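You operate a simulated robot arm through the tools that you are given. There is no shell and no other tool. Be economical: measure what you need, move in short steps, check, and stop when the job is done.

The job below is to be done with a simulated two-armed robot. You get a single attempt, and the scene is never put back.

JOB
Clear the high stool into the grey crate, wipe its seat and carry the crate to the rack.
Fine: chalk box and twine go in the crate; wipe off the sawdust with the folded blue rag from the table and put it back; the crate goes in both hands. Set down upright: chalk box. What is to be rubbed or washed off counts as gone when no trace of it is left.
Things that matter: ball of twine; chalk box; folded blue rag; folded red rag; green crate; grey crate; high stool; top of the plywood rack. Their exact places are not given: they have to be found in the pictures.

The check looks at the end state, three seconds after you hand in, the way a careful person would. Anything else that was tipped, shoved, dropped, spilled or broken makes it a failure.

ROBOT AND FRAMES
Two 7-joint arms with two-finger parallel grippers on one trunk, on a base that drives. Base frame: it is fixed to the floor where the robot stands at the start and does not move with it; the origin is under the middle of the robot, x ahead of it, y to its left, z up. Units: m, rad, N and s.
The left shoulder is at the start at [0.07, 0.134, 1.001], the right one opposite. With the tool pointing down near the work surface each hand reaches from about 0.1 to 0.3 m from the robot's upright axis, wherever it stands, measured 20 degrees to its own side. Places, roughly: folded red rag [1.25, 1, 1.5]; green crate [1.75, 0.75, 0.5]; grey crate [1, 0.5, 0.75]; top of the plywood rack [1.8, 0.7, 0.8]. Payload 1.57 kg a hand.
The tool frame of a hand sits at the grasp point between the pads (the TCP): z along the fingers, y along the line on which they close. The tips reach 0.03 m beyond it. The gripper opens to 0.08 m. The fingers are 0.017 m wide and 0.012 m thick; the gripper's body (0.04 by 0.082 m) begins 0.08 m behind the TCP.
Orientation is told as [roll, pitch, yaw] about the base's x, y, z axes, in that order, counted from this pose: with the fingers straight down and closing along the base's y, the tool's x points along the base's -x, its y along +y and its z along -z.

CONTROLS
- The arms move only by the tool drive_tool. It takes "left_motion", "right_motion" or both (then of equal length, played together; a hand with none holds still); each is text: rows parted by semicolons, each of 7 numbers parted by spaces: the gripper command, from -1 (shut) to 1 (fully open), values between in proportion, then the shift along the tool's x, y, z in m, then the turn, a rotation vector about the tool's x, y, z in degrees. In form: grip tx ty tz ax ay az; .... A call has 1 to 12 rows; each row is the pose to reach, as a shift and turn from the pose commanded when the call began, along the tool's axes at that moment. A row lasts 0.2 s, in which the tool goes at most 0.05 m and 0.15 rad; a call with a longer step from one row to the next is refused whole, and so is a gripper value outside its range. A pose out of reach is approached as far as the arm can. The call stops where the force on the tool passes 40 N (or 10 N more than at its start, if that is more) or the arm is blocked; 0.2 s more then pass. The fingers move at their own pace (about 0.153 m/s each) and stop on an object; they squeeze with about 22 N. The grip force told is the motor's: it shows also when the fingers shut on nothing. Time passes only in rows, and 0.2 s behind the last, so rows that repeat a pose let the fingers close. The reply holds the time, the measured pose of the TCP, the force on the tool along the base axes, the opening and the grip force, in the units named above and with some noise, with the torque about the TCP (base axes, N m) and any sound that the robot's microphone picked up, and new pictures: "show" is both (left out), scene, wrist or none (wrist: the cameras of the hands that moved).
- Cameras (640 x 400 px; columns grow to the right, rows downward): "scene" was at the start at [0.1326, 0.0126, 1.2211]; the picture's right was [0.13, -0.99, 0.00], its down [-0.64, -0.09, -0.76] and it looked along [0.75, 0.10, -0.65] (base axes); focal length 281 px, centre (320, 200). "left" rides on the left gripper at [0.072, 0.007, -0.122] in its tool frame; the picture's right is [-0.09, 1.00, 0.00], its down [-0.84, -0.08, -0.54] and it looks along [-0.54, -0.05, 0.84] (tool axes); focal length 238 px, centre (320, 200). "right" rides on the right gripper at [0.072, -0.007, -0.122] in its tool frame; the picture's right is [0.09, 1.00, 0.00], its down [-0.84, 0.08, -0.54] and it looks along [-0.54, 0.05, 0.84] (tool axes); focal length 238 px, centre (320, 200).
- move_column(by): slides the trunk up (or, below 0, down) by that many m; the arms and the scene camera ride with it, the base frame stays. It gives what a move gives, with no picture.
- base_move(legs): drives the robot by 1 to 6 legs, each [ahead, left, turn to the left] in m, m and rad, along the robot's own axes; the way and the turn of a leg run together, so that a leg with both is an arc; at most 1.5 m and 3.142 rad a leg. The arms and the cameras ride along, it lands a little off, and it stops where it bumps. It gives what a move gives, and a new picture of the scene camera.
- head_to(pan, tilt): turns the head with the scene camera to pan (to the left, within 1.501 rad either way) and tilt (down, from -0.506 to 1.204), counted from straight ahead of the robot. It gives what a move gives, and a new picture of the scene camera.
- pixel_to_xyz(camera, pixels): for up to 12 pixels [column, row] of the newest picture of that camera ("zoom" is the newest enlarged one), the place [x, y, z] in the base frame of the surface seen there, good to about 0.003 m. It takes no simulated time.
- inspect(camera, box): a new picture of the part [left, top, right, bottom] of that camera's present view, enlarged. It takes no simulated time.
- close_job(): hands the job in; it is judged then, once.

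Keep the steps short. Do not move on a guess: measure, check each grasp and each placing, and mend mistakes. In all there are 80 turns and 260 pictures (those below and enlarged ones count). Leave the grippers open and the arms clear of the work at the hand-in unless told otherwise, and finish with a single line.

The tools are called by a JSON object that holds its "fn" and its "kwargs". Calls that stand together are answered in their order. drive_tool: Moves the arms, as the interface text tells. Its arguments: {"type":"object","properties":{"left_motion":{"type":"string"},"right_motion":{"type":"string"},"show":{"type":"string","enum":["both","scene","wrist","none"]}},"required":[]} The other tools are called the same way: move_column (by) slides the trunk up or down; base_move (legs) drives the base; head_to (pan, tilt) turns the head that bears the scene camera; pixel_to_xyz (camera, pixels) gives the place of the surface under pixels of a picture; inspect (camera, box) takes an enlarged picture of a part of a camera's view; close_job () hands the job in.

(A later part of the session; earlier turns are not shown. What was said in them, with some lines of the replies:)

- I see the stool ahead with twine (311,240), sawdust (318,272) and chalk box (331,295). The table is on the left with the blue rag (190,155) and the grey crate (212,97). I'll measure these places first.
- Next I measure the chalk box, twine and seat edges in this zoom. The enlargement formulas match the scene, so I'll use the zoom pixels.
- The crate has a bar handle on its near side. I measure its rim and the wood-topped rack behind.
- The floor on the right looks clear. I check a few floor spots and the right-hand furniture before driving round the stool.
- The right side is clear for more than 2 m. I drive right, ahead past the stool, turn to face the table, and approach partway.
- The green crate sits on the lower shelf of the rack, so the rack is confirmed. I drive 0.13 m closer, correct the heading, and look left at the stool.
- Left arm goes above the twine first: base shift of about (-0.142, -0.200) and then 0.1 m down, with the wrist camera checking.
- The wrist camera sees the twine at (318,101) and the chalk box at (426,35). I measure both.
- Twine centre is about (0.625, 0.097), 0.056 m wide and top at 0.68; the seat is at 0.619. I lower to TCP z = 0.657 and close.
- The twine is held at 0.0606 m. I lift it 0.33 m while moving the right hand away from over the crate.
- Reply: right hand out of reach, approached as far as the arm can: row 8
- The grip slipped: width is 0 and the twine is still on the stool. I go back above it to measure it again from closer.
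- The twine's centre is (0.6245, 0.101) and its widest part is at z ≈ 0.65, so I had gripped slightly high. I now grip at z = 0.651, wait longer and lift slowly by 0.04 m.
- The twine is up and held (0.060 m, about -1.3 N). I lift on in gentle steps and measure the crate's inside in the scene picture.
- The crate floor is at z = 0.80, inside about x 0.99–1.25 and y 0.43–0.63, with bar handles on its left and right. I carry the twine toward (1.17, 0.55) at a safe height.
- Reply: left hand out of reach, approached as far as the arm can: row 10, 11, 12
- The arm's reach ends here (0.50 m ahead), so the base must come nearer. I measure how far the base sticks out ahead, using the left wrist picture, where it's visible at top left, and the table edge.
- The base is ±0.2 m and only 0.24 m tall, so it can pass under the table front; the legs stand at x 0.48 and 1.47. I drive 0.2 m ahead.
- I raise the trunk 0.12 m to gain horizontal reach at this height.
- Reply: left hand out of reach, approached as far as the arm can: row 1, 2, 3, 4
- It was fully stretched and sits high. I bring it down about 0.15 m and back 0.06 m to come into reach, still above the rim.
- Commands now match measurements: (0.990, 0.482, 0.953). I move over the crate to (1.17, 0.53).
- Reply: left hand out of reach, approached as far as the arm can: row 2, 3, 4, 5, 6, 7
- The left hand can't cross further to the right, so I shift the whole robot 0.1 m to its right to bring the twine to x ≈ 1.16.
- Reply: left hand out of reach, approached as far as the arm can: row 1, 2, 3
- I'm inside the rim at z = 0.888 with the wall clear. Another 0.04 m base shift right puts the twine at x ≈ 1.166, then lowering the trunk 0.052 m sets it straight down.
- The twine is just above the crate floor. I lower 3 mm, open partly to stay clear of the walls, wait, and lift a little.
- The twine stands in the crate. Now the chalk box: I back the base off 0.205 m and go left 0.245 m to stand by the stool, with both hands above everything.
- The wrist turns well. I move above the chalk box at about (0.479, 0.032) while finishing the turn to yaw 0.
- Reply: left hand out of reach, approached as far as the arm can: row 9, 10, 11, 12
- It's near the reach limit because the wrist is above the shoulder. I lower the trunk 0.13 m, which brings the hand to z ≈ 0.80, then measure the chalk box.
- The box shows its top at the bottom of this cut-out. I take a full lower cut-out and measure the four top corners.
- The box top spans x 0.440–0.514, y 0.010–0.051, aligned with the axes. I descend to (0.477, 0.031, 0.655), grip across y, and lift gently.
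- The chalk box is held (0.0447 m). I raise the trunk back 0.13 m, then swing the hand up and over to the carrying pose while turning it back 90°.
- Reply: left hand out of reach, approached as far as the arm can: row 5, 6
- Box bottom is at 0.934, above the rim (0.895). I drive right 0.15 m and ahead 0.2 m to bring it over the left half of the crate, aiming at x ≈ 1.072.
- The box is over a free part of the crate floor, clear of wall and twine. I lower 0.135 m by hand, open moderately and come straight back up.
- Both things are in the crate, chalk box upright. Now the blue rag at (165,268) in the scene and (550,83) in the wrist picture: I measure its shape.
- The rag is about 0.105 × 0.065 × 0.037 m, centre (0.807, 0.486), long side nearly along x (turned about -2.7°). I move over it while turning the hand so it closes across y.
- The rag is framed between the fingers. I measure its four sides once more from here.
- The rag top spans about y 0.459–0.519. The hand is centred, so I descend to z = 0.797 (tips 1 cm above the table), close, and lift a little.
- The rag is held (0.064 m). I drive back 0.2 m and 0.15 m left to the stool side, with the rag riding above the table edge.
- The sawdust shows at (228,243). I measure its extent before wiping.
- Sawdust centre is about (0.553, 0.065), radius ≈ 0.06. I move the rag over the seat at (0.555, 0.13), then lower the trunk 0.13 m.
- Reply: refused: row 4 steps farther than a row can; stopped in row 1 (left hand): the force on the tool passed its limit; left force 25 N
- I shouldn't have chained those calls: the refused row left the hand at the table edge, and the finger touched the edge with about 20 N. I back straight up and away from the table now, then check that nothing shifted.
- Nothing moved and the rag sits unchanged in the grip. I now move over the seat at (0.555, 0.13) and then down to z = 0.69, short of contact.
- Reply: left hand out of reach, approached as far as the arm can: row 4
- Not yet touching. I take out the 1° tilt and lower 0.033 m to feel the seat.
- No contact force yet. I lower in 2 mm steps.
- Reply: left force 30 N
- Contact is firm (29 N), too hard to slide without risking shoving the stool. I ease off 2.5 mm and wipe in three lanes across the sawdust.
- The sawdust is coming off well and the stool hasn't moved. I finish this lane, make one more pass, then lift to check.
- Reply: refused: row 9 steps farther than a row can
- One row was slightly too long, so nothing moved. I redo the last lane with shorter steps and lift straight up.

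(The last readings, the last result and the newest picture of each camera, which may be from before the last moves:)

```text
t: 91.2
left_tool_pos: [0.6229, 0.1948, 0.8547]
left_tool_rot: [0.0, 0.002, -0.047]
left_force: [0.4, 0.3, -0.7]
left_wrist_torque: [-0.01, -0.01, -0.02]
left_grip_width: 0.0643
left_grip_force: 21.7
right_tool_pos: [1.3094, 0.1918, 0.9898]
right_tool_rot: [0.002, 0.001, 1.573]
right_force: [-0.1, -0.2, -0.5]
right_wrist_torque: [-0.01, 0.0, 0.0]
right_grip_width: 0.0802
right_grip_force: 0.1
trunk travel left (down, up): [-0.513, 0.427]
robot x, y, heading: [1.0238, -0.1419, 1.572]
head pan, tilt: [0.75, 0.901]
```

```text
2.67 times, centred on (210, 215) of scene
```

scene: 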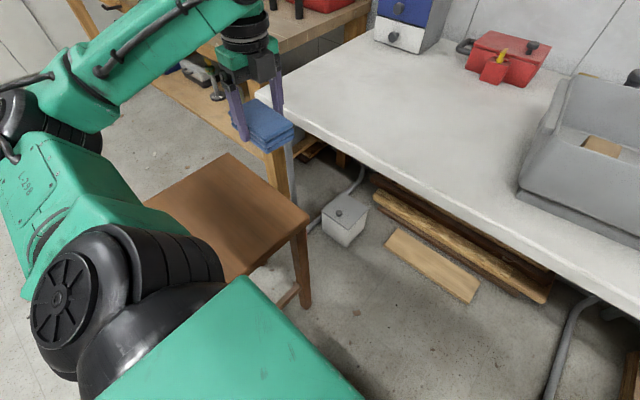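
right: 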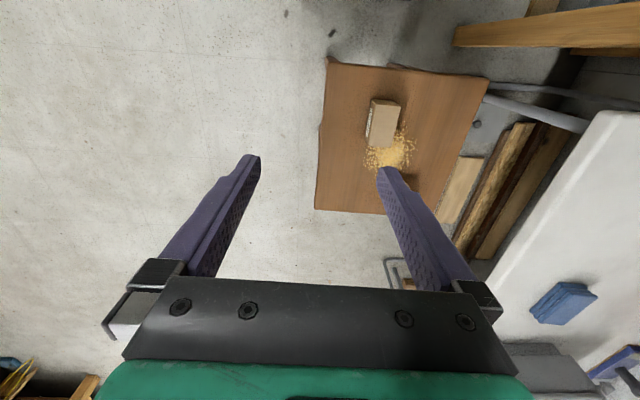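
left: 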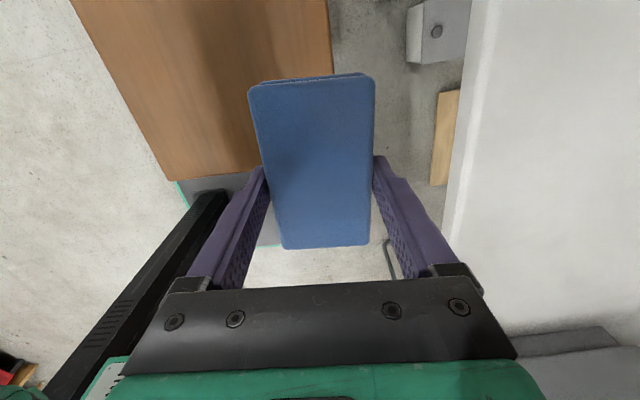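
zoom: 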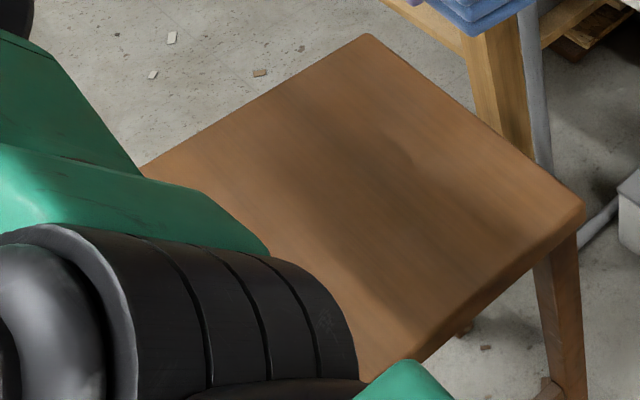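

The seat looks clean and the stool is in place. Now I raise the trunk 0.13 m and drive back to the table to return the rag.

{"fn": "move_column", "kwargs": {"by": 0.13}}

{"fn": "inspect", "kwargs": {"camera": "scene", "box": [100, 180, 320, 330]}}

{"fn": "base_move", "kwargs": {"legs": [[0, -0.13, 0], [0.198, 0, 0]]}}

```text
t: 92.8
left_tool_pos: [0.6214, 0.195, 0.9857]
left_tool_rot: [0.001, 0.004, -0.045]
left_force: [0.2, -0.1, -0.5]
left_wrist_torque: [0.02, 0.01, -0.02]
left_grip_width: 0.0642
left_grip_force: 21.6
right_tool_pos: [1.3092, 0.192, 1.1197]
right_tool_rot: [0.0, 0.0, 1.571]
right_force: [0.2, 1.0, -0.4]
right_wrist_torque: [-0.02, -0.01, 0.02]
right_grip_width: 0.0801
right_grip_force: 0.2
trunk travel left (down, up): [-0.643, 0.297]
robot x, y, heading: [1.0328, -0.1404, 1.572]
head pan, tilt: [0.75, 0.901]
```

```text
2.67 times, centred on (210, 255) of scene
```

zoom: 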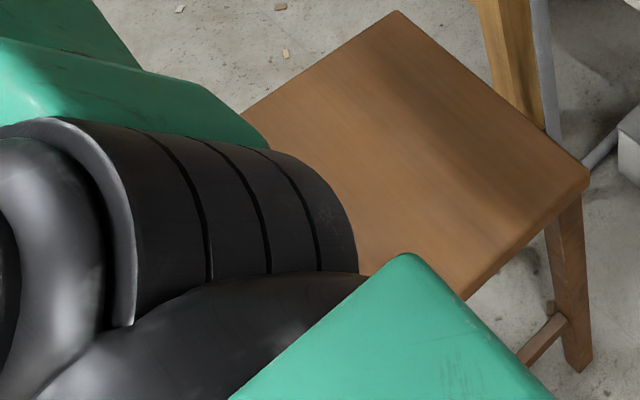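

```text
t: 95.3
left_tool_pos: [0.7527, 0.3934, 0.986]
left_tool_rot: [0.001, 0.003, -0.047]
left_force: [-0.3, -0.1, -1.1]
left_wrist_torque: [0.05, 0.0, 0.01]
left_grip_width: 0.0643
left_grip_force: 21.8
right_tool_pos: [1.4397, 0.3879, 1.1209]
right_tool_rot: [0.0, -0.001, 1.571]
right_force: [-0.4, 0.1, -0.4]
right_wrist_torque: [-0.01, 0.02, 0.03]
right_grip_width: 0.08
right_grip_force: 0.1
trunk travel left (down, up): [-0.643, 0.297]
robot x, y, heading: [1.1627, 0.0567, 1.571]
head pan, tilt: [0.75, 0.901]
```

scene: 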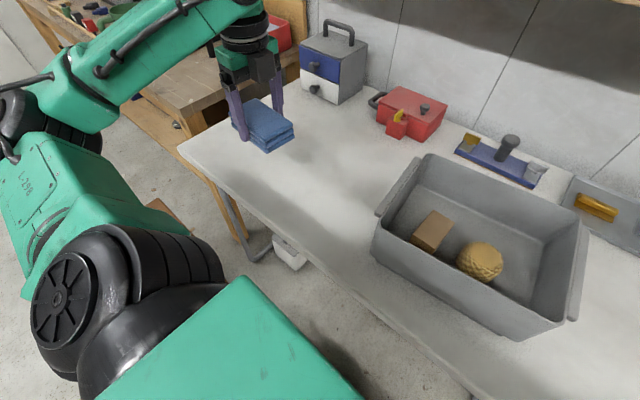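

I move the rag back above its old spot (0.806, 0.488) and lower it close to the table.

{"fn": "drive_tool", "kwargs": {"left_motion": "-1 -0.0163 0.0323 0 0 0 0; -1 -0.0326 0.0646 0 0 0 0; -1 -0.0488 0.0969 0 0 0 0; -1 -0.0488 0.0969 0.045 0 0 0; -1 -0.0488 0.0969 0.09 0 0 0; -1 -0.0488 0.0969 0.135 0 0 0; -1 -0.0488 0.0969 0.17 0 0 0; -1 -0.0488 0.0969 0.186 0 0 0; -1 -0.0488 0.0969 0.188 0 0 0; -1 -0.0488 0.0969 0.189 0 0 0; -1 -0.0488 0.0969 0.189 0 0 0", "show": "wrist"}}

```text
t: 97.7
left_tool_pos: [0.8051, 0.4896, 0.7951]
left_tool_rot: [0.003, 0.006, -0.047]
left_force: [-3.5, 3.1, 8.9]
left_wrist_torque: [-0.23, 0.32, -0.15]
left_grip_width: 0.0642
left_grip_force: 21.9
right_tool_pos: [1.4391, 0.3878, 1.1206]
right_tool_rot: [-0.001, -0.002, 1.572]
right_force: [0.7, -0.6, 0.9]
right_wrist_torque: [-0.03, -0.02, -0.01]
right_grip_width: 0.0802
right_grip_force: 0.0
trunk travel left (down, up): [-0.643, 0.297]
robot x, y, heading: [1.1586, 0.0599, 1.571]
head pan, tilt: [0.75, 0.901]
```

left: 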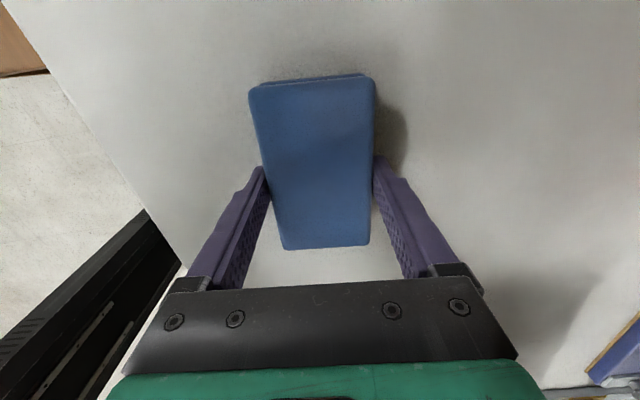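

The rag rests on the table (9 N). I open and lift straight up, and turn the head back to the middle.

{"fn": "drive_tool", "kwargs": {"left_motion": "1 0 0 0 0 0 0; 1 0 0 0 0 0 0; 1 0 0 0 0 0 0; 1 0 0 -0.03 0 0 0; 1 0 0 -0.07 0 0 0; 1 0 0 -0.115 0 0 0; 1 0 0 -0.16 0 0 0; 1 0 0 -0.18 0 0 0", "show": "wrist"}}

{"fn": "head_to", "kwargs": {"pan": 0.1, "tilt": 0.8}}

```text
t: 99.5
left_tool_pos: [0.8044, 0.489, 0.9754]
left_tool_rot: [0.001, 0.003, -0.048]
left_force: [-0.3, 0.1, 0.1]
left_wrist_torque: [0.02, -0.02, 0.0]
left_grip_width: 0.0798
left_grip_force: 0.0
right_tool_pos: [1.4394, 0.3887, 1.1205]
right_tool_rot: [0.0, 0.0, 1.572]
right_force: [0.1, -0.1, 0.2]
right_wrist_torque: [-0.01, -0.01, 0.02]
right_grip_width: 0.0796
right_grip_force: 0.0
trunk travel left (down, up): [-0.643, 0.297]
robot x, y, heading: [1.1624, 0.0577, 1.575]
head pan, tilt: [0.75, 0.901]
```

left: 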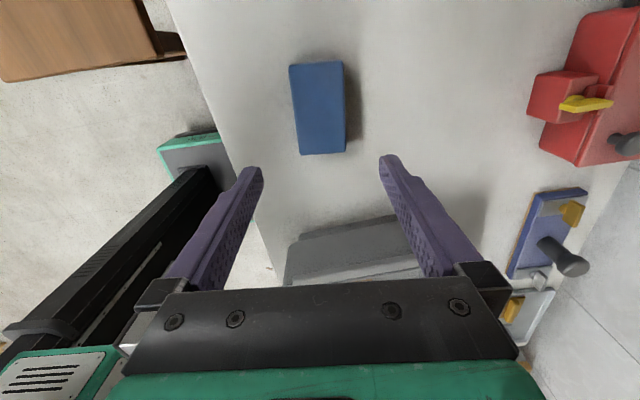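

```text
t: 100.5
left_tool_pos: [0.8057, 0.4901, 0.9755]
left_tool_rot: [0.001, 0.004, -0.047]
left_force: [-0.2, -0.4, -0.3]
left_wrist_torque: [-0.01, 0.0, 0.01]
left_grip_width: 0.0798
left_grip_force: 0.0
right_tool_pos: [1.4401, 0.3889, 1.1205]
right_tool_rot: [0.001, -0.001, 1.571]
right_force: [0.5, 0.5, 0.0]
right_wrist_torque: [0.0, 0.0, -0.02]
right_grip_width: 0.0799
right_grip_force: 0.1
trunk travel left (down, up): [-0.643, 0.297]
robot x, y, heading: [1.1575, 0.0597, 1.572]
head pan, tilt: [0.099, 0.799]
```

scene: 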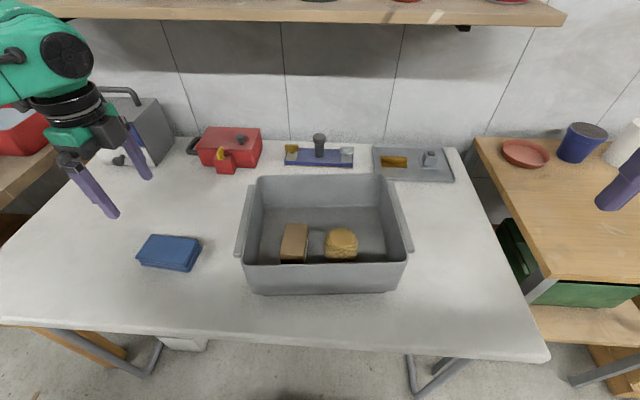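

The rag is back in place. Now the crate handles: I enlarge the crate and measure both bars and the rim.

{"fn": "inspect", "kwargs": {"camera": "scene", "box": [220, 165, 430, 300]}}

{"fn": "pixel_to_xyz", "kwargs": {"camera": "scene", "pixels": [[239, 255], [248, 215], [253, 188], [241, 245], [411, 250], [400, 215], [389, 183], [405, 230], [253, 220], [396, 222], [252, 262], [405, 258]]}}

```text
2.96 times, centred on (325, 232) of scene
```

zoom: 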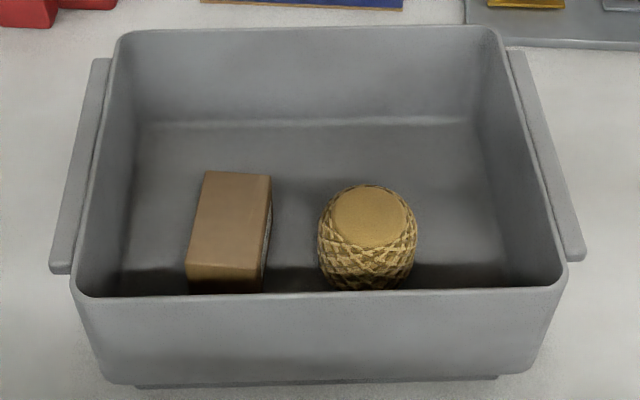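

```text
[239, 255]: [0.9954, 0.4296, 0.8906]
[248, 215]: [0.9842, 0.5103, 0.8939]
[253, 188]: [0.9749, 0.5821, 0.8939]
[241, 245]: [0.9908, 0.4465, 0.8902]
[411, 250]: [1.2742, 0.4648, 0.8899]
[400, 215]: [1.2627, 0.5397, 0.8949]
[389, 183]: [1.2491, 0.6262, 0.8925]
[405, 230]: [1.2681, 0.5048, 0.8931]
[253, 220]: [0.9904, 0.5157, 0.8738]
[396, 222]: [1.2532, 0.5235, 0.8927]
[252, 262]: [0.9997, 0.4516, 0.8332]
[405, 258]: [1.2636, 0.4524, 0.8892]
```

Bar-plus-wall is about 24 mm thick. Grip centres: left (0.988, 0.510), right (1.258, 0.546); the crate is turned 7.6°. I turn the robot to face it squarely so both hands work symmetrically.

{"fn": "base_move", "kwargs": {"legs": [[0.034, -0.022, 0.132]]}}

```text
t: 101.5
left_tool_pos: [0.7712, 0.4735, 0.9766]
left_tool_rot: [0.001, 0.004, 0.084]
left_force: [-1.0, 0.1, 0.2]
left_wrist_torque: [0.02, 0.03, 0.01]
left_grip_width: 0.08
left_grip_force: 0.1
right_tool_pos: [1.4135, 0.4573, 1.1208]
right_tool_rot: [0.002, -0.002, 1.702]
right_force: [0.2, -0.1, -0.3]
right_wrist_torque: [0.02, 0.02, -0.01]
right_grip_width: 0.0801
right_grip_force: 0.1
trunk travel left (down, up): [-0.643, 0.297]
robot x, y, heading: [1.181, 0.0915, 1.709]
head pan, tilt: [0.099, 0.799]
```

scene: 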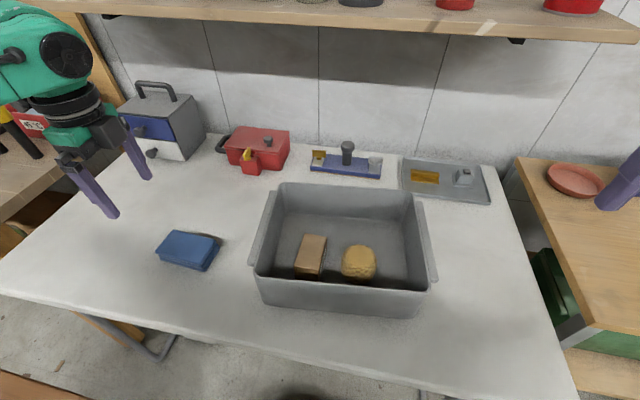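

Both hands go to above their handle grip points at z ≈ 0.97, with the left turning back to match the crate.

{"fn": "drive_tool", "kwargs": {"left_motion": "1 -0.0183 0.0015 0 0 0 -7.73; 1 -0.0366 0.003 0 0 0 -15.47; 1 -0.0548 0.0046 0 0 0 -23.2; 1 -0.0731 0.0061 0 0 0 -30.9; 1 -0.0914 0.0076 0 0 0 -38.7; 1 -0.1097 0.0091 0 0 0 -46.4; 1 -0.1279 0.0106 0 0 0 -54.1; 1 -0.1462 0.0121 0 0 0 -61.9; 1 -0.1645 0.0137 0 0 0 -69.6; 1 -0.1828 0.0152 0 0 0 -77.3; 1 -0.201 0.0167 0 0 0 -85.1; 1 -0.2193 0.0182 0 0 0 -92.8", "right_motion": "1 -0.009 0.0119 0.0125 0 0 0; 1 -0.018 0.0238 0.025 0 0 0; 1 -0.027 0.0357 0.0375 0 0 0; 1 -0.036 0.0475 0.05 0 0 0; 1 -0.045 0.0594 0.0625 0 0 0; 1 -0.054 0.0713 0.075 0 0 0; 1 -0.063 0.0832 0.0875 0 0 0; 1 -0.072 0.0951 0.1 0 0 0; 1 -0.081 0.107 0.1125 0 0 0; 1 -0.09 0.1188 0.125 0 0 0; 1 -0.099 0.1307 0.1375 0 0 0; 1 -0.1083 0.1426 0.15 0 0 0", "show": "both"}}

```text
t: 104.1
left_tool_pos: [0.9859, 0.514, 0.9744]
left_tool_rot: [0.006, 0.002, 1.706]
left_force: [-0.6, -0.5, -0.8]
left_wrist_torque: [0.01, -0.01, -0.03]
left_grip_width: 0.0802
left_grip_force: 0.1
right_tool_pos: [1.2573, 0.5474, 0.9713]
right_tool_rot: [0.001, -0.001, 1.702]
right_force: [0.0, 0.3, 0.1]
right_wrist_torque: [-0.03, 0.02, 0.02]
right_grip_width: 0.0799
right_grip_force: 0.1
trunk travel left (down, up): [-0.643, 0.297]
robot x, y, heading: [1.1816, 0.0919, 1.702]
head pan, tilt: [0.099, 0.799]
```

scene: 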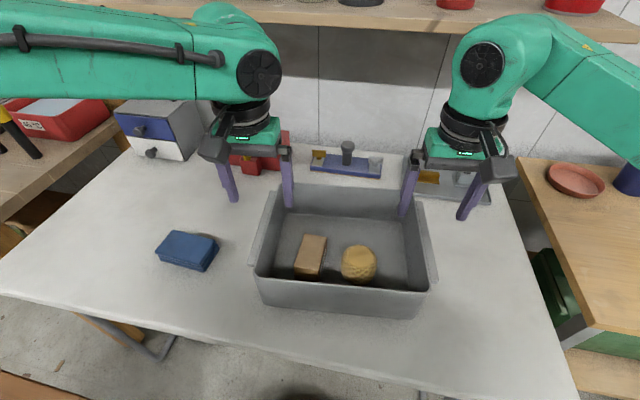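
right: 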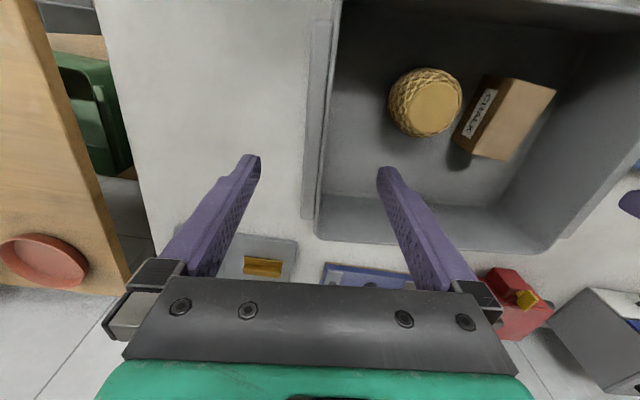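
left: 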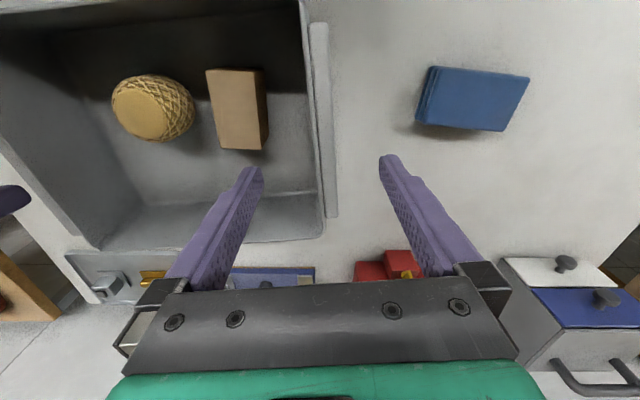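

The wrist pictures show the bars: left at columns 310–335, right at 303–330. I measure their edges.

{"fn": "pixel_to_xyz", "kwargs": {"camera": "left", "pixels": [[318, 60], [324, 120], [330, 190], [311, 120], [305, 120], [326, 25], [334, 215], [328, 120]]}}

{"fn": "pixel_to_xyz", "kwargs": {"camera": "right", "pixels": [[322, 60], [314, 120], [308, 190], [328, 120], [335, 120], [322, 25], [307, 215], [311, 120]]}}

{"fn": "inspect", "kwargs": {"camera": "left", "box": [260, 20, 400, 240]}}

{"fn": "inspect", "kwargs": {"camera": "right", "box": [240, 20, 400, 240]}}

```text
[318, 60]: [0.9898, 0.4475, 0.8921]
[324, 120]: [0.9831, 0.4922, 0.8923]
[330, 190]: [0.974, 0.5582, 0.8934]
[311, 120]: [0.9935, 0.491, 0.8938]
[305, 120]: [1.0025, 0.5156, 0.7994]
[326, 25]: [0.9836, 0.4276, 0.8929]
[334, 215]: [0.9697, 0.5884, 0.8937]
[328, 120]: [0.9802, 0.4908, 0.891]
```

```text
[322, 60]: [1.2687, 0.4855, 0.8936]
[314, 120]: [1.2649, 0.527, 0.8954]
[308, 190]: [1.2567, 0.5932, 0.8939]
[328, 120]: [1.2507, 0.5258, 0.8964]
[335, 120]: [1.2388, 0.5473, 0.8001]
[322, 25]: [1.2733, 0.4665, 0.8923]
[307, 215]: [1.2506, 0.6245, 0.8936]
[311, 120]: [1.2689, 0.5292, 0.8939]
```

```text
1.82 times, centred on (330, 130) of left
```

zoom: 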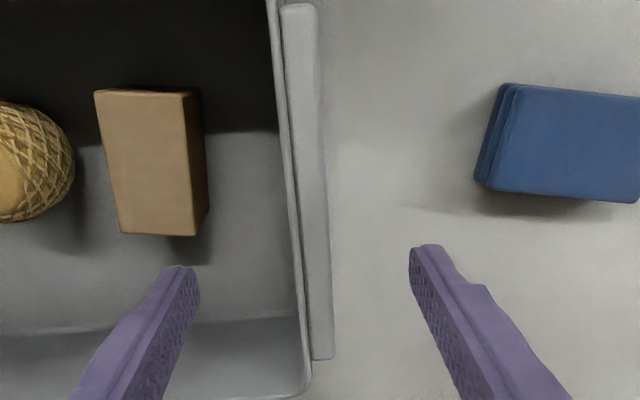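

```text
1.82 times, centred on (320, 130) of right
```

zoom: 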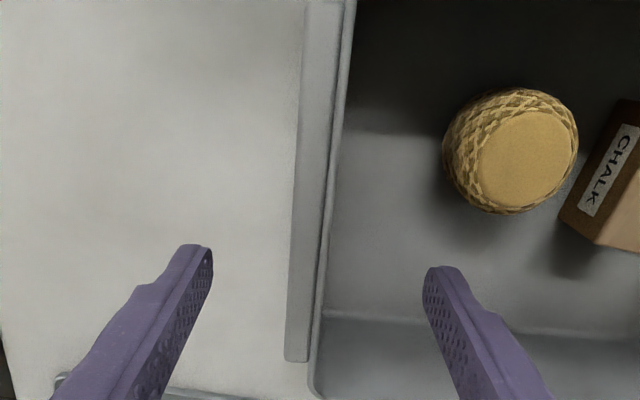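

Both hands are centred on bar plus wall (about 18 mm). I lower both to z ≈ 0.881 and close them together.

{"fn": "drive_tool", "kwargs": {"left_motion": "1 0 0 0.03 0 0 0; 1 0 0 0.06 0 0 0; 1 0 0 0.085 0 0 0; 1 0 0 0.0935 0 0 0; 1 0 0 0.0935 0 0 0; -0.3 0 0 0.0935 0 0 0; -1 0 0 0.0935 0 0 0; -1 0 0 0.0935 0 0 0; -1 0 0 0.0935 0 0 0; -1 0 0 0.0935 0 0 0", "right_motion": "1 0 0 0.03 0 0 0; 1 0 0 0.06 0 0 0; 1 0 0 0.082 0 0 0; 1 0 0 0.0905 0 0 0; 1 0 0 0.0905 0 0 0; -0.3 0 0 0.0905 0 0 0; -1 0 0 0.0905 0 0 0; -1 0 0 0.0905 0 0 0; -1 0 0 0.0905 0 0 0; -1 0 0 0.0905 0 0 0", "show": "both"}}

```text
t: 105.9
left_tool_pos: [0.984, 0.5113, 0.883]
left_tool_rot: [0.011, 0.0, 1.707]
left_force: [-4.4, -1.7, 2.2]
left_wrist_torque: [0.0, -0.78, -0.21]
left_grip_width: 0.0191
left_grip_force: 21.6
right_tool_pos: [1.2628, 0.5474, 0.8801]
right_tool_rot: [-0.009, 0.0, 1.692]
right_force: [4.4, -1.0, -0.2]
right_wrist_torque: [-0.09, 0.8, 0.24]
right_grip_width: 0.0192
right_grip_force: 21.9
trunk travel left (down, up): [-0.643, 0.297]
robot x, y, heading: [1.1751, 0.095, 1.703]
head pan, tilt: [0.099, 0.799]
stopped in row 8 (left hand): the force on the tool passed its limit (the readings are from after the stop); the commanded pose is now the measured one
```

scene: 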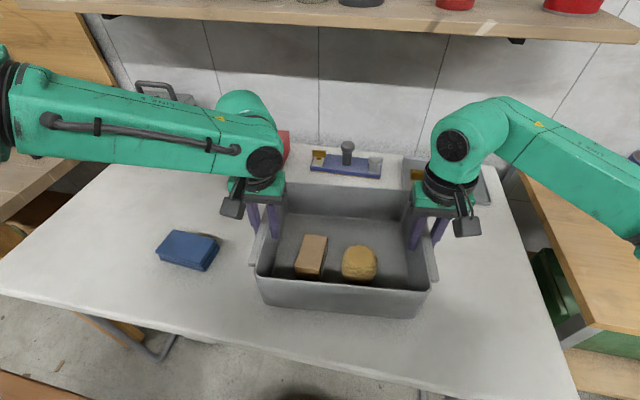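
right: 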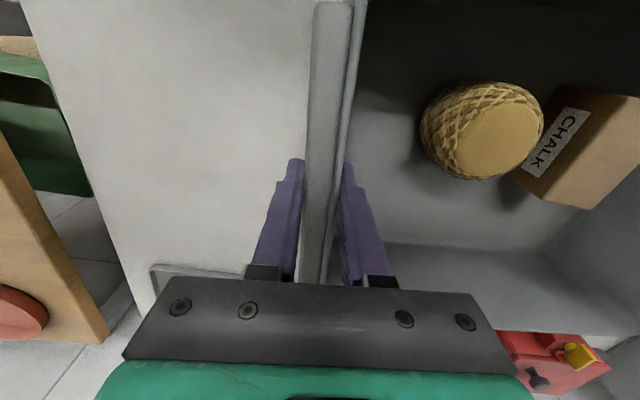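
left: 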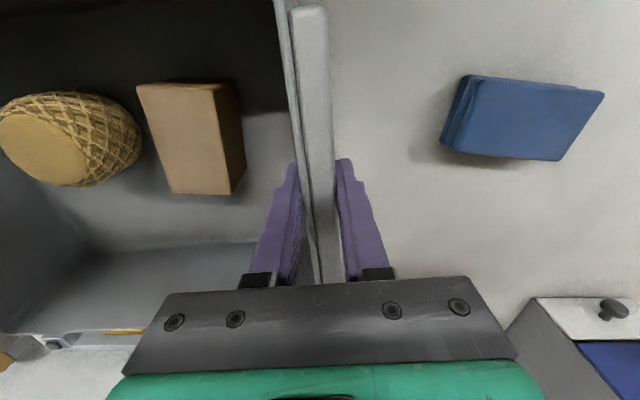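

Both grips hold bar plus wall at 0.019 m. I lift with the trunk, first 0.03 m, and check.

{"fn": "move_column", "kwargs": {"by": 0.03}}

{"fn": "inspect", "kwargs": {"camera": "scene", "box": [180, 130, 500, 330]}}

```text
t: 106.6
left_tool_pos: [0.9849, 0.5127, 0.911]
left_tool_rot: [0.011, 0.002, 1.707]
left_force: [-4.1, -1.6, -3.0]
left_wrist_torque: [0.2, -0.79, -0.14]
left_grip_width: 0.019
left_grip_force: 22.4
right_tool_pos: [1.2631, 0.5494, 0.9102]
right_tool_rot: [-0.011, 0.001, 1.693]
right_force: [3.5, 1.5, -2.7]
right_wrist_torque: [-0.19, 0.78, 0.24]
right_grip_width: 0.0193
right_grip_force: 22.3
trunk travel left (down, up): [-0.673, 0.267]
robot x, y, heading: [1.1807, 0.0935, 1.697]
head pan, tilt: [0.099, 0.799]
```

```text
2.00 times, centred on (340, 230) of scene
```

zoom: 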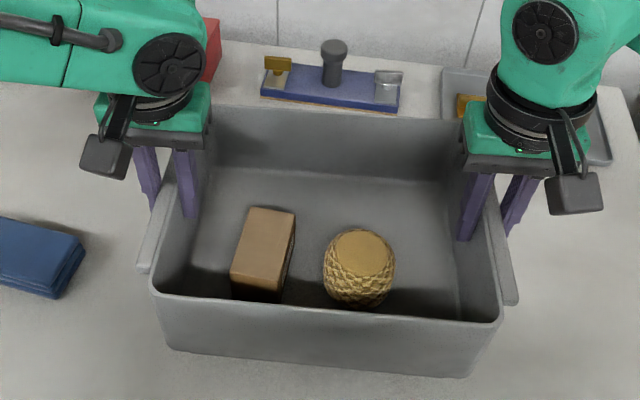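

The crate hangs level at about 3 N per hand. I lift 0.1 m more, back off 0.15 m, square up and drive right 0.64 m to face the rack.

{"fn": "move_column", "kwargs": {"by": 0.1}}

{"fn": "base_move", "kwargs": {"legs": [[-0.15, 0, 0], [0, 0, -0.128], [0, -0.64, 0]]}}

```text
t: 108.0
left_tool_pos: [0.9848, 0.5118, 1.0109]
left_tool_rot: [0.013, 0.002, 1.707]
left_force: [-5.2, -1.0, -3.0]
left_wrist_torque: [0.09, -0.77, -0.2]
left_grip_width: 0.0191
left_grip_force: 21.6
right_tool_pos: [1.263, 0.5488, 1.0098]
right_tool_rot: [-0.009, 0.001, 1.693]
right_force: [5.7, 0.8, -3.1]
right_wrist_torque: [-0.09, 0.8, 0.21]
right_grip_width: 0.0192
right_grip_force: 21.6
trunk travel left (down, up): [-0.773, 0.167]
robot x, y, heading: [1.1778, 0.095, 1.703]
head pan, tilt: [0.099, 0.799]
```

```text
t: 113.1
left_tool_pos: [1.712, 0.385, 1.0114]
left_tool_rot: [0.013, 0.001, 1.57]
left_force: [-9.2, 0.2, -2.7]
left_wrist_torque: [0.03, -0.72, -0.19]
left_grip_width: 0.0193
left_grip_force: 22.3
right_tool_pos: [1.9928, 0.3834, 1.0106]
right_tool_rot: [-0.012, 0.003, 1.557]
right_force: [9.9, -0.4, -2.8]
right_wrist_torque: [0.04, 0.77, 0.21]
right_grip_width: 0.0191
right_grip_force: 21.9
trunk travel left (down, up): [-0.773, 0.167]
robot x, y, heading: [1.8489, -0.0572, 1.567]
head pan, tilt: [0.099, 0.799]
```

scene: 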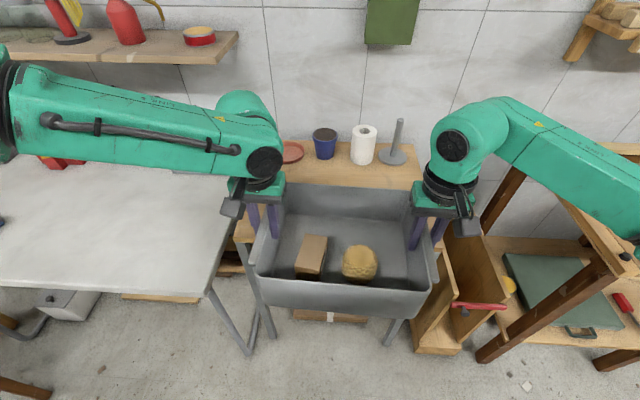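

I'm in front of the rack. I measure the rack top's edges, the things standing on it and the front legs and shelf.

{"fn": "pixel_to_xyz", "kwargs": {"camera": "scene", "pixels": [[237, 238], [415, 180], [325, 177], [292, 160], [325, 158], [362, 164], [392, 160], [270, 335], [385, 343], [330, 316], [430, 265], [320, 355]]}}

{"fn": "inspect", "kwargs": {"camera": "scene", "box": [210, 110, 470, 270]}}

{"fn": "inspect", "kwargs": {"camera": "scene", "box": [190, 230, 510, 400]}}

```text
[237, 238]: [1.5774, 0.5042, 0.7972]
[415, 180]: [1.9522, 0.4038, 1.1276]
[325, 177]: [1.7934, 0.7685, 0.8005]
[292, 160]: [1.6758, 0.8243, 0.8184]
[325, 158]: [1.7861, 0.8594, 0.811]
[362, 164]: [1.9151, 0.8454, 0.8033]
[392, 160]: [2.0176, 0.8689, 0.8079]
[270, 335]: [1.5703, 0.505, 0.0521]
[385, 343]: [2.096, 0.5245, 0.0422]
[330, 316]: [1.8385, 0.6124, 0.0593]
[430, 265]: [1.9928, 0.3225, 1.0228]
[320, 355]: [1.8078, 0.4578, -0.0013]
```

```text
2.46 times, centred on (340, 190) of scene
```

zoom: 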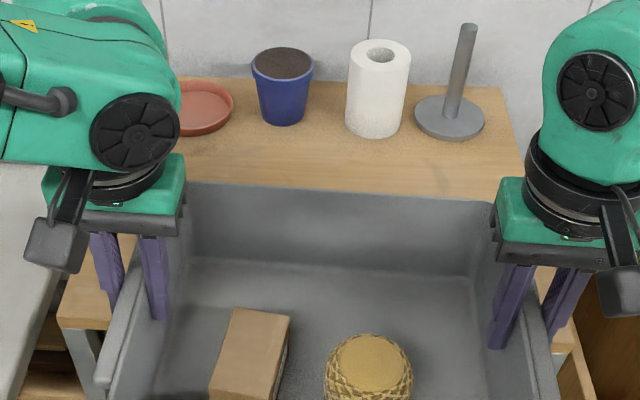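

```text
2.00 times, centred on (350, 315) of scene
```

zoom: 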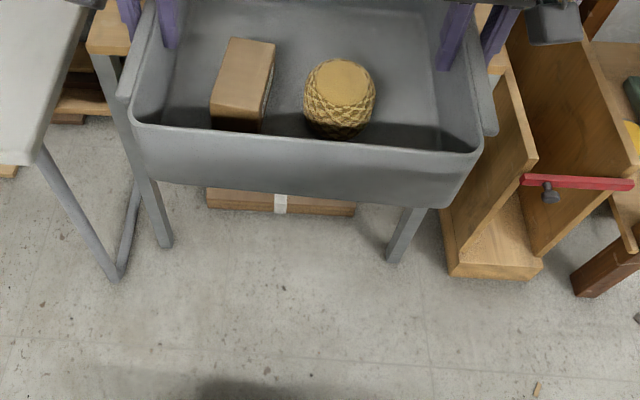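

Rack top is z ≈ 0.797, front edge y ≈ 0.50–0.52; the plate, cup, paper roll and stand are all behind y ≈ 0.78. I drive ahead 0.26 m so the crate covers y ≈ 0.535–0.76.

{"fn": "base_move", "kwargs": {"legs": [[0.26, 0.0, 0]]}}

{"fn": "inspect", "kwargs": {"camera": "scene", "box": [200, 130, 480, 320]}}

```text
t: 115.0
left_tool_pos: [1.715, 0.6462, 1.012]
left_tool_rot: [0.012, -0.001, 1.572]
left_force: [-2.5, 0.2, -2.4]
left_wrist_torque: [0.01, -0.78, -0.17]
left_grip_width: 0.0192
left_grip_force: 21.8
right_tool_pos: [1.9941, 0.646, 1.0096]
right_tool_rot: [-0.011, 0.001, 1.56]
right_force: [2.2, 0.4, -2.9]
right_wrist_torque: [0.09, 0.8, 0.19]
right_grip_width: 0.019
right_grip_force: 22.5
trunk travel left (down, up): [-0.773, 0.167]
robot x, y, heading: [1.8508, 0.2091, 1.572]
head pan, tilt: [0.099, 0.799]
```

scene: 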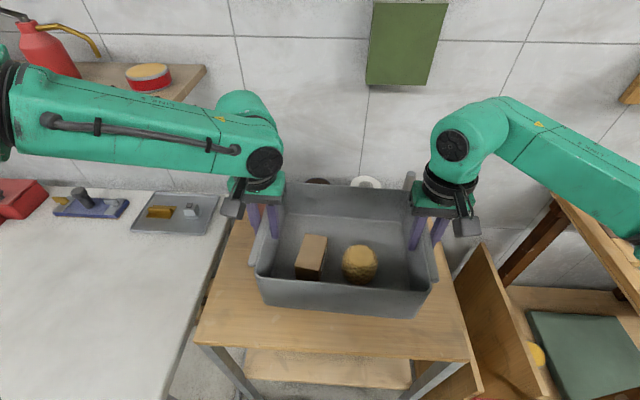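

```text
2.11 times, centred on (340, 225) of scene
```

zoom: 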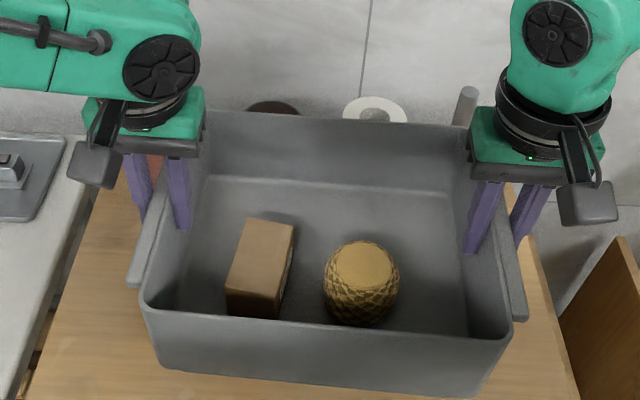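

I check the spacing: rack front edge, crate rim front and back, and the plate, cup and roll behind.

{"fn": "pixel_to_xyz", "kwargs": {"camera": "scene", "pixels": [[330, 350], [200, 338], [465, 355], [340, 283], [340, 187], [316, 181], [368, 183], [409, 175], [268, 205], [360, 330], [230, 270]]}}

{"fn": "inspect", "kwargs": {"camera": "left", "box": [0, 0, 640, 400]}}

{"fn": "inspect", "kwargs": {"camera": "right", "box": [0, 0, 640, 400]}}

```text
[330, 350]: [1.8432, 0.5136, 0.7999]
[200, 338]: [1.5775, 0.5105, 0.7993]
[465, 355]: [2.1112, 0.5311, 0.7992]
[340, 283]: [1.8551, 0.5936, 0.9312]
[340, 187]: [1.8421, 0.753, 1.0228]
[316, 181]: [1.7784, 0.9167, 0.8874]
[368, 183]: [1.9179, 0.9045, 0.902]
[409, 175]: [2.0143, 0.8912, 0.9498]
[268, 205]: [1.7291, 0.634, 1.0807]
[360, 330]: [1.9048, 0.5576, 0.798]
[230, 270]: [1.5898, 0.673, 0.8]
```

```text
1.00 times, centred on (320, 200) of left
```

zoom: 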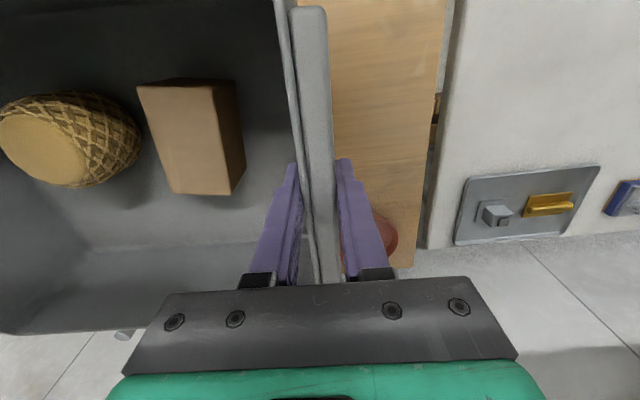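

```text
1.00 times, centred on (320, 200) of right
```

zoom: 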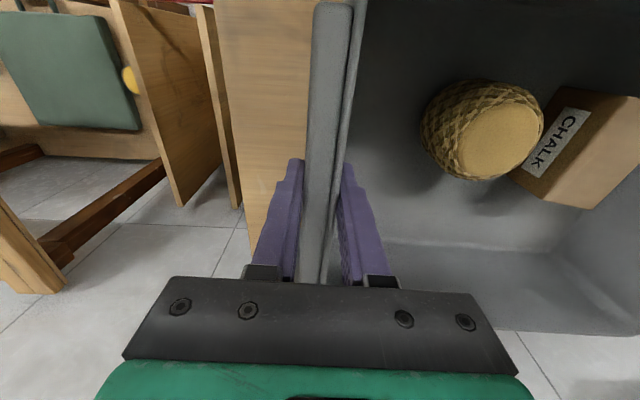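

There's room on all sides: the crate sits between y 0.54 and 0.755, and everything else starts at about 0.79. I lower 0.08 m, then 5 mm more and read the forces.

{"fn": "move_column", "kwargs": {"by": -0.08}}

{"fn": "move_column", "kwargs": {"by": -0.006}}

```text
t: 116.2
left_tool_pos: [1.7145, 0.6478, 0.9316]
left_tool_rot: [0.014, 0.004, 1.572]
left_force: [-1.1, -0.4, -1.9]
left_wrist_torque: [0.05, -0.83, -0.18]
left_grip_width: 0.0188
left_grip_force: 21.7
right_tool_pos: [1.9962, 0.6464, 0.9299]
right_tool_rot: [-0.01, 0.001, 1.559]
right_force: [2.0, -0.1, -2.6]
right_wrist_torque: [0.01, 0.83, 0.15]
right_grip_width: 0.0189
right_grip_force: 21.8
trunk travel left (down, up): [-0.693, 0.247]
robot x, y, heading: [1.8494, 0.2076, 1.57]
head pan, tilt: [0.099, 0.799]
```

```text
t: 116.7
left_tool_pos: [1.714, 0.6478, 0.9264]
left_tool_rot: [0.012, 0.002, 1.573]
left_force: [-2.6, 0.5, -2.6]
left_wrist_torque: [-0.02, -0.83, -0.2]
left_grip_width: 0.0193
left_grip_force: 21.8
right_tool_pos: [1.9945, 0.6469, 0.9229]
right_tool_rot: [-0.011, 0.001, 1.558]
right_force: [2.3, 0.5, -2.9]
right_wrist_torque: [0.04, 0.83, 0.2]
right_grip_width: 0.019
right_grip_force: 22.1
trunk travel left (down, up): [-0.687, 0.253]
robot x, y, heading: [1.8465, 0.2035, 1.567]
head pan, tilt: [0.099, 0.799]
```

Not yet in contact (still carrying about 2.7 N each). I lower 2 mm at a time.

{"fn": "move_column", "kwargs": {"by": -0.002}}

{"fn": "move_column", "kwargs": {"by": -0.0015}}

```text
t: 117.2
left_tool_pos: [1.7145, 0.6473, 0.9239]
left_tool_rot: [0.012, -0.001, 1.572]
left_force: [-1.5, 0.1, -2.7]
left_wrist_torque: [-0.02, -0.84, -0.2]
left_grip_width: 0.0193
left_grip_force: 22.0
right_tool_pos: [1.9948, 0.6476, 0.9201]
right_tool_rot: [-0.008, 0.003, 1.558]
right_force: [1.9, 0.5, -2.3]
right_wrist_torque: [0.08, 0.83, 0.22]
right_grip_width: 0.0189
right_grip_force: 21.3
trunk travel left (down, up): [-0.685, 0.255]
robot x, y, heading: [1.8556, 0.2062, 1.559]
head pan, tilt: [0.099, 0.799]
```

```text
t: 117.8
left_tool_pos: [1.7134, 0.6471, 0.9225]
left_tool_rot: [0.013, 0.002, 1.574]
left_force: [-2.2, 0.8, -0.7]
left_wrist_torque: [0.16, -0.78, -0.14]
left_grip_width: 0.019
left_grip_force: 22.3
right_tool_pos: [1.9951, 0.6465, 0.9205]
right_tool_rot: [-0.01, 0.0, 1.558]
right_force: [2.4, 0.2, -1.6]
right_wrist_torque: [0.24, 0.83, 0.18]
right_grip_width: 0.019
right_grip_force: 22.4
trunk travel left (down, up): [-0.684, 0.256]
robot x, y, heading: [1.849, 0.2077, 1.565]
head pan, tilt: [0.099, 0.799]
```

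Contact is starting (forces easing to about -1 N). I go 1.5 mm more, then check.

{"fn": "move_column", "kwargs": {"by": -0.0015}}

```text
t: 118.3
left_tool_pos: [1.7135, 0.6468, 0.9225]
left_tool_rot: [0.011, -0.002, 1.574]
left_force: [-4.4, 2.4, 11.1]
left_wrist_torque: [-0.62, -0.71, -0.24]
left_grip_width: 0.0193
left_grip_force: 21.8
right_tool_pos: [1.9956, 0.6452, 0.9205]
right_tool_rot: [-0.01, -0.001, 1.556]
right_force: [5.2, 4.8, 10.6]
right_wrist_torque: [-0.62, 0.79, 0.3]
right_grip_width: 0.0192
right_grip_force: 22.1
trunk travel left (down, up): [-0.682, 0.258]
robot x, y, heading: [1.8479, 0.204, 1.566]
head pan, tilt: [0.099, 0.799]
```

The crate rests on the rack (about +11 N each). I open both hands moderately, wait, then rise straight up.

{"fn": "drive_tool", "kwargs": {"left_motion": "0.1 0 0 0 0 0 0; 0.1 0 0 0 0 0 0; 0.1 0 0 0 0 0 0; 0.1 0 0 -0.03 0 0 0; 0.1 0 0 -0.07 0 0 0; 0.1 0 0 -0.11 0 0 0; 0.1 0 0 -0.14 0 0 0; 1 0 0 -0.14 0 0 0", "right_motion": "0.1 0 0 0 0 0 0; 0.1 0 0 0 0 0 0; 0.1 0 0 0 0 0 0; 0.1 0 0 -0.03 0 0 0; 0.1 0 0 -0.07 0 0 0; 0.1 0 0 -0.11 0 0 0; 0.1 0 0 -0.14 0 0 0; 1 0 0 -0.14 0 0 0", "show": "both"}}

```text
t: 120.1
left_tool_pos: [1.7148, 0.6479, 1.0604]
left_tool_rot: [0.011, 0.002, 1.573]
left_force: [-0.3, -0.1, 0.5]
left_wrist_torque: [-0.02, 0.01, -0.01]
left_grip_width: 0.08
left_grip_force: 0.1
right_tool_pos: [1.9922, 0.6471, 1.056]
right_tool_rot: [-0.01, 0.003, 1.559]
right_force: [0.8, 0.1, 0.5]
right_wrist_torque: [-0.02, -0.03, 0.0]
right_grip_width: 0.0799
right_grip_force: 0.2
trunk travel left (down, up): [-0.682, 0.258]
robot x, y, heading: [1.8507, 0.2037, 1.568]
head pan, tilt: [0.099, 0.799]
```

scene: 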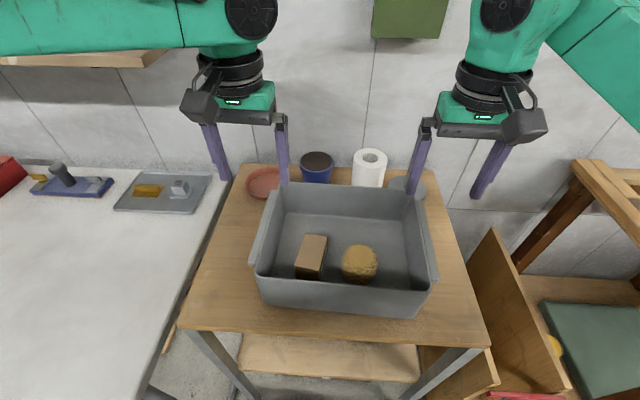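
right: 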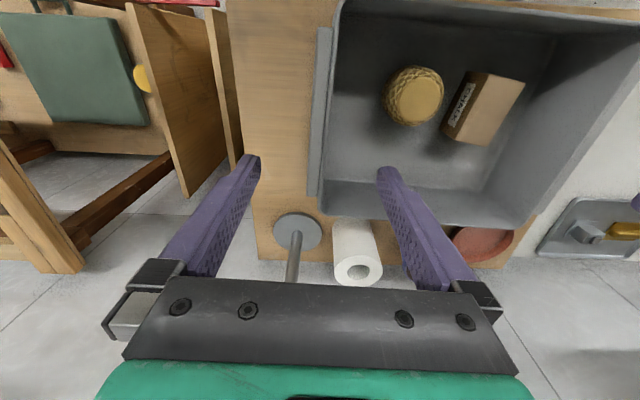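
left: 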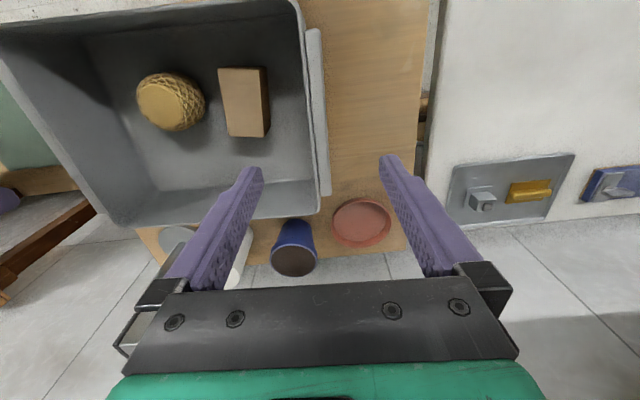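

The crate stands on the rack with both things upright. I back away 0.5 m and look left toward the stool for a final check of the seat.

{"fn": "base_move", "kwargs": {"legs": [[-0.5, 0, 0], [0, 0, 1.2]]}}

{"fn": "head_to", "kwargs": {"pan": 0.0, "tilt": 0.5}}

```text
t: 126.0
left_tool_pos: [1.3865, -0.2573, 1.0598]
left_tool_rot: [0.012, 0.001, 2.757]
left_force: [-0.4, -0.3, 0.1]
left_wrist_torque: [-0.02, 0.02, 0.03]
left_grip_width: 0.0802
left_grip_force: 0.1
right_tool_pos: [1.492, 0.0015, 1.0572]
right_tool_rot: [-0.01, 0.001, 2.743]
right_force: [0.1, -0.8, 0.2]
right_wrist_torque: [0.0, 0.01, 0.01]
right_grip_width: 0.0798
right_grip_force: 0.0
trunk travel left (down, up): [-0.682, 0.258]
robot x, y, heading: [1.8483, -0.301, 2.749]
head pan, tilt: [0.099, 0.799]
```

scene: 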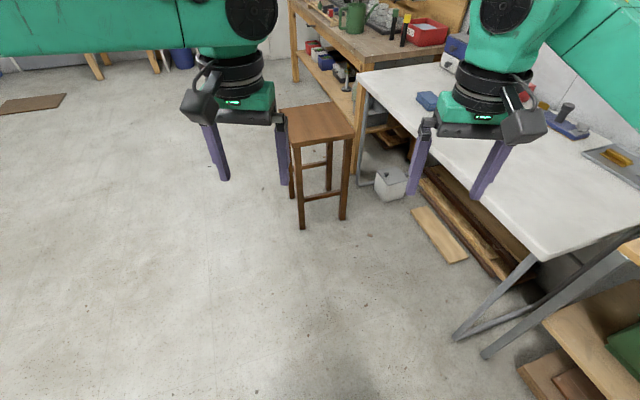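

```text
t: 126.8
left_tool_pos: [1.3865, -0.2572, 1.0597]
left_tool_rot: [0.013, 0.001, 2.757]
left_force: [-0.8, 0.5, 0.0]
left_wrist_torque: [0.0, -0.01, 0.03]
left_grip_width: 0.08
left_grip_force: 0.0
right_tool_pos: [1.4922, 0.0002, 1.0568]
right_tool_rot: [-0.009, -0.001, 2.744]
right_force: [-0.1, 0.6, -0.2]
right_wrist_torque: [0.03, 0.03, -0.01]
right_grip_width: 0.0799
right_grip_force: 0.0
trunk travel left (down, up): [-0.682, 0.258]
robot x, y, heading: [1.8477, -0.2981, 2.753]
head pan, tilt: [0.0, 0.499]
```

scene: 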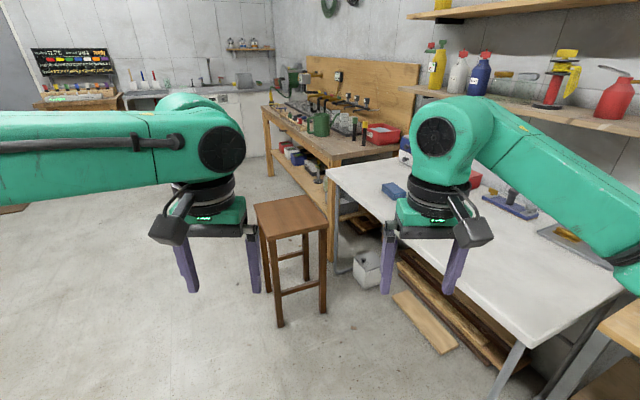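

The whole seat is visible now. I enlarge it and check its corners against the first measurements.

{"fn": "inspect", "kwargs": {"camera": "scene", "box": [240, 185, 340, 247]}}

{"fn": "pixel_to_xyz", "kwargs": {"camera": "scene", "pixels": [[308, 197], [326, 223], [275, 234], [258, 206], [393, 190]]}}

```text
6.40 times, centred on (290, 216) of scene
```

zoom: 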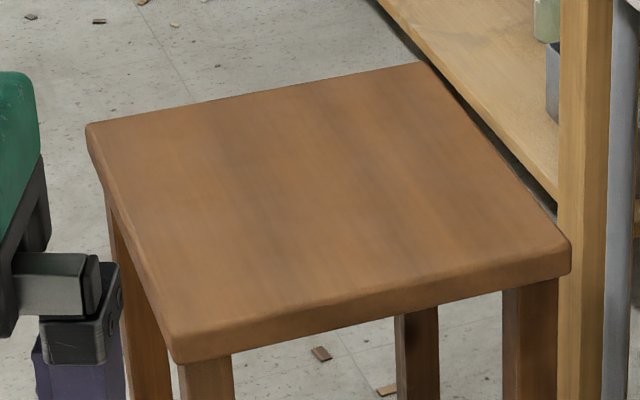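

```text
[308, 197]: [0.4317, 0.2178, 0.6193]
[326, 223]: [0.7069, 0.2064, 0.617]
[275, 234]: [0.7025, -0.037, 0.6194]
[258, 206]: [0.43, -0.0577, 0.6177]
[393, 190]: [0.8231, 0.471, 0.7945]
```

The seat is spotless, the stool stands where it was, and the rag lies in its old place. The crate is on the rack, and the hands are open and clear, so I hand in.

{"fn": "close_job", "kwargs": {}}

```text
The job is handed in.
```

The chalk box (upright) and twine are in the grey crate on top of the rack, the stool seat shows no sawdust, and the blue rag is back on the table; a finger briefly touched the table edge on the way and nothing seemed to move.
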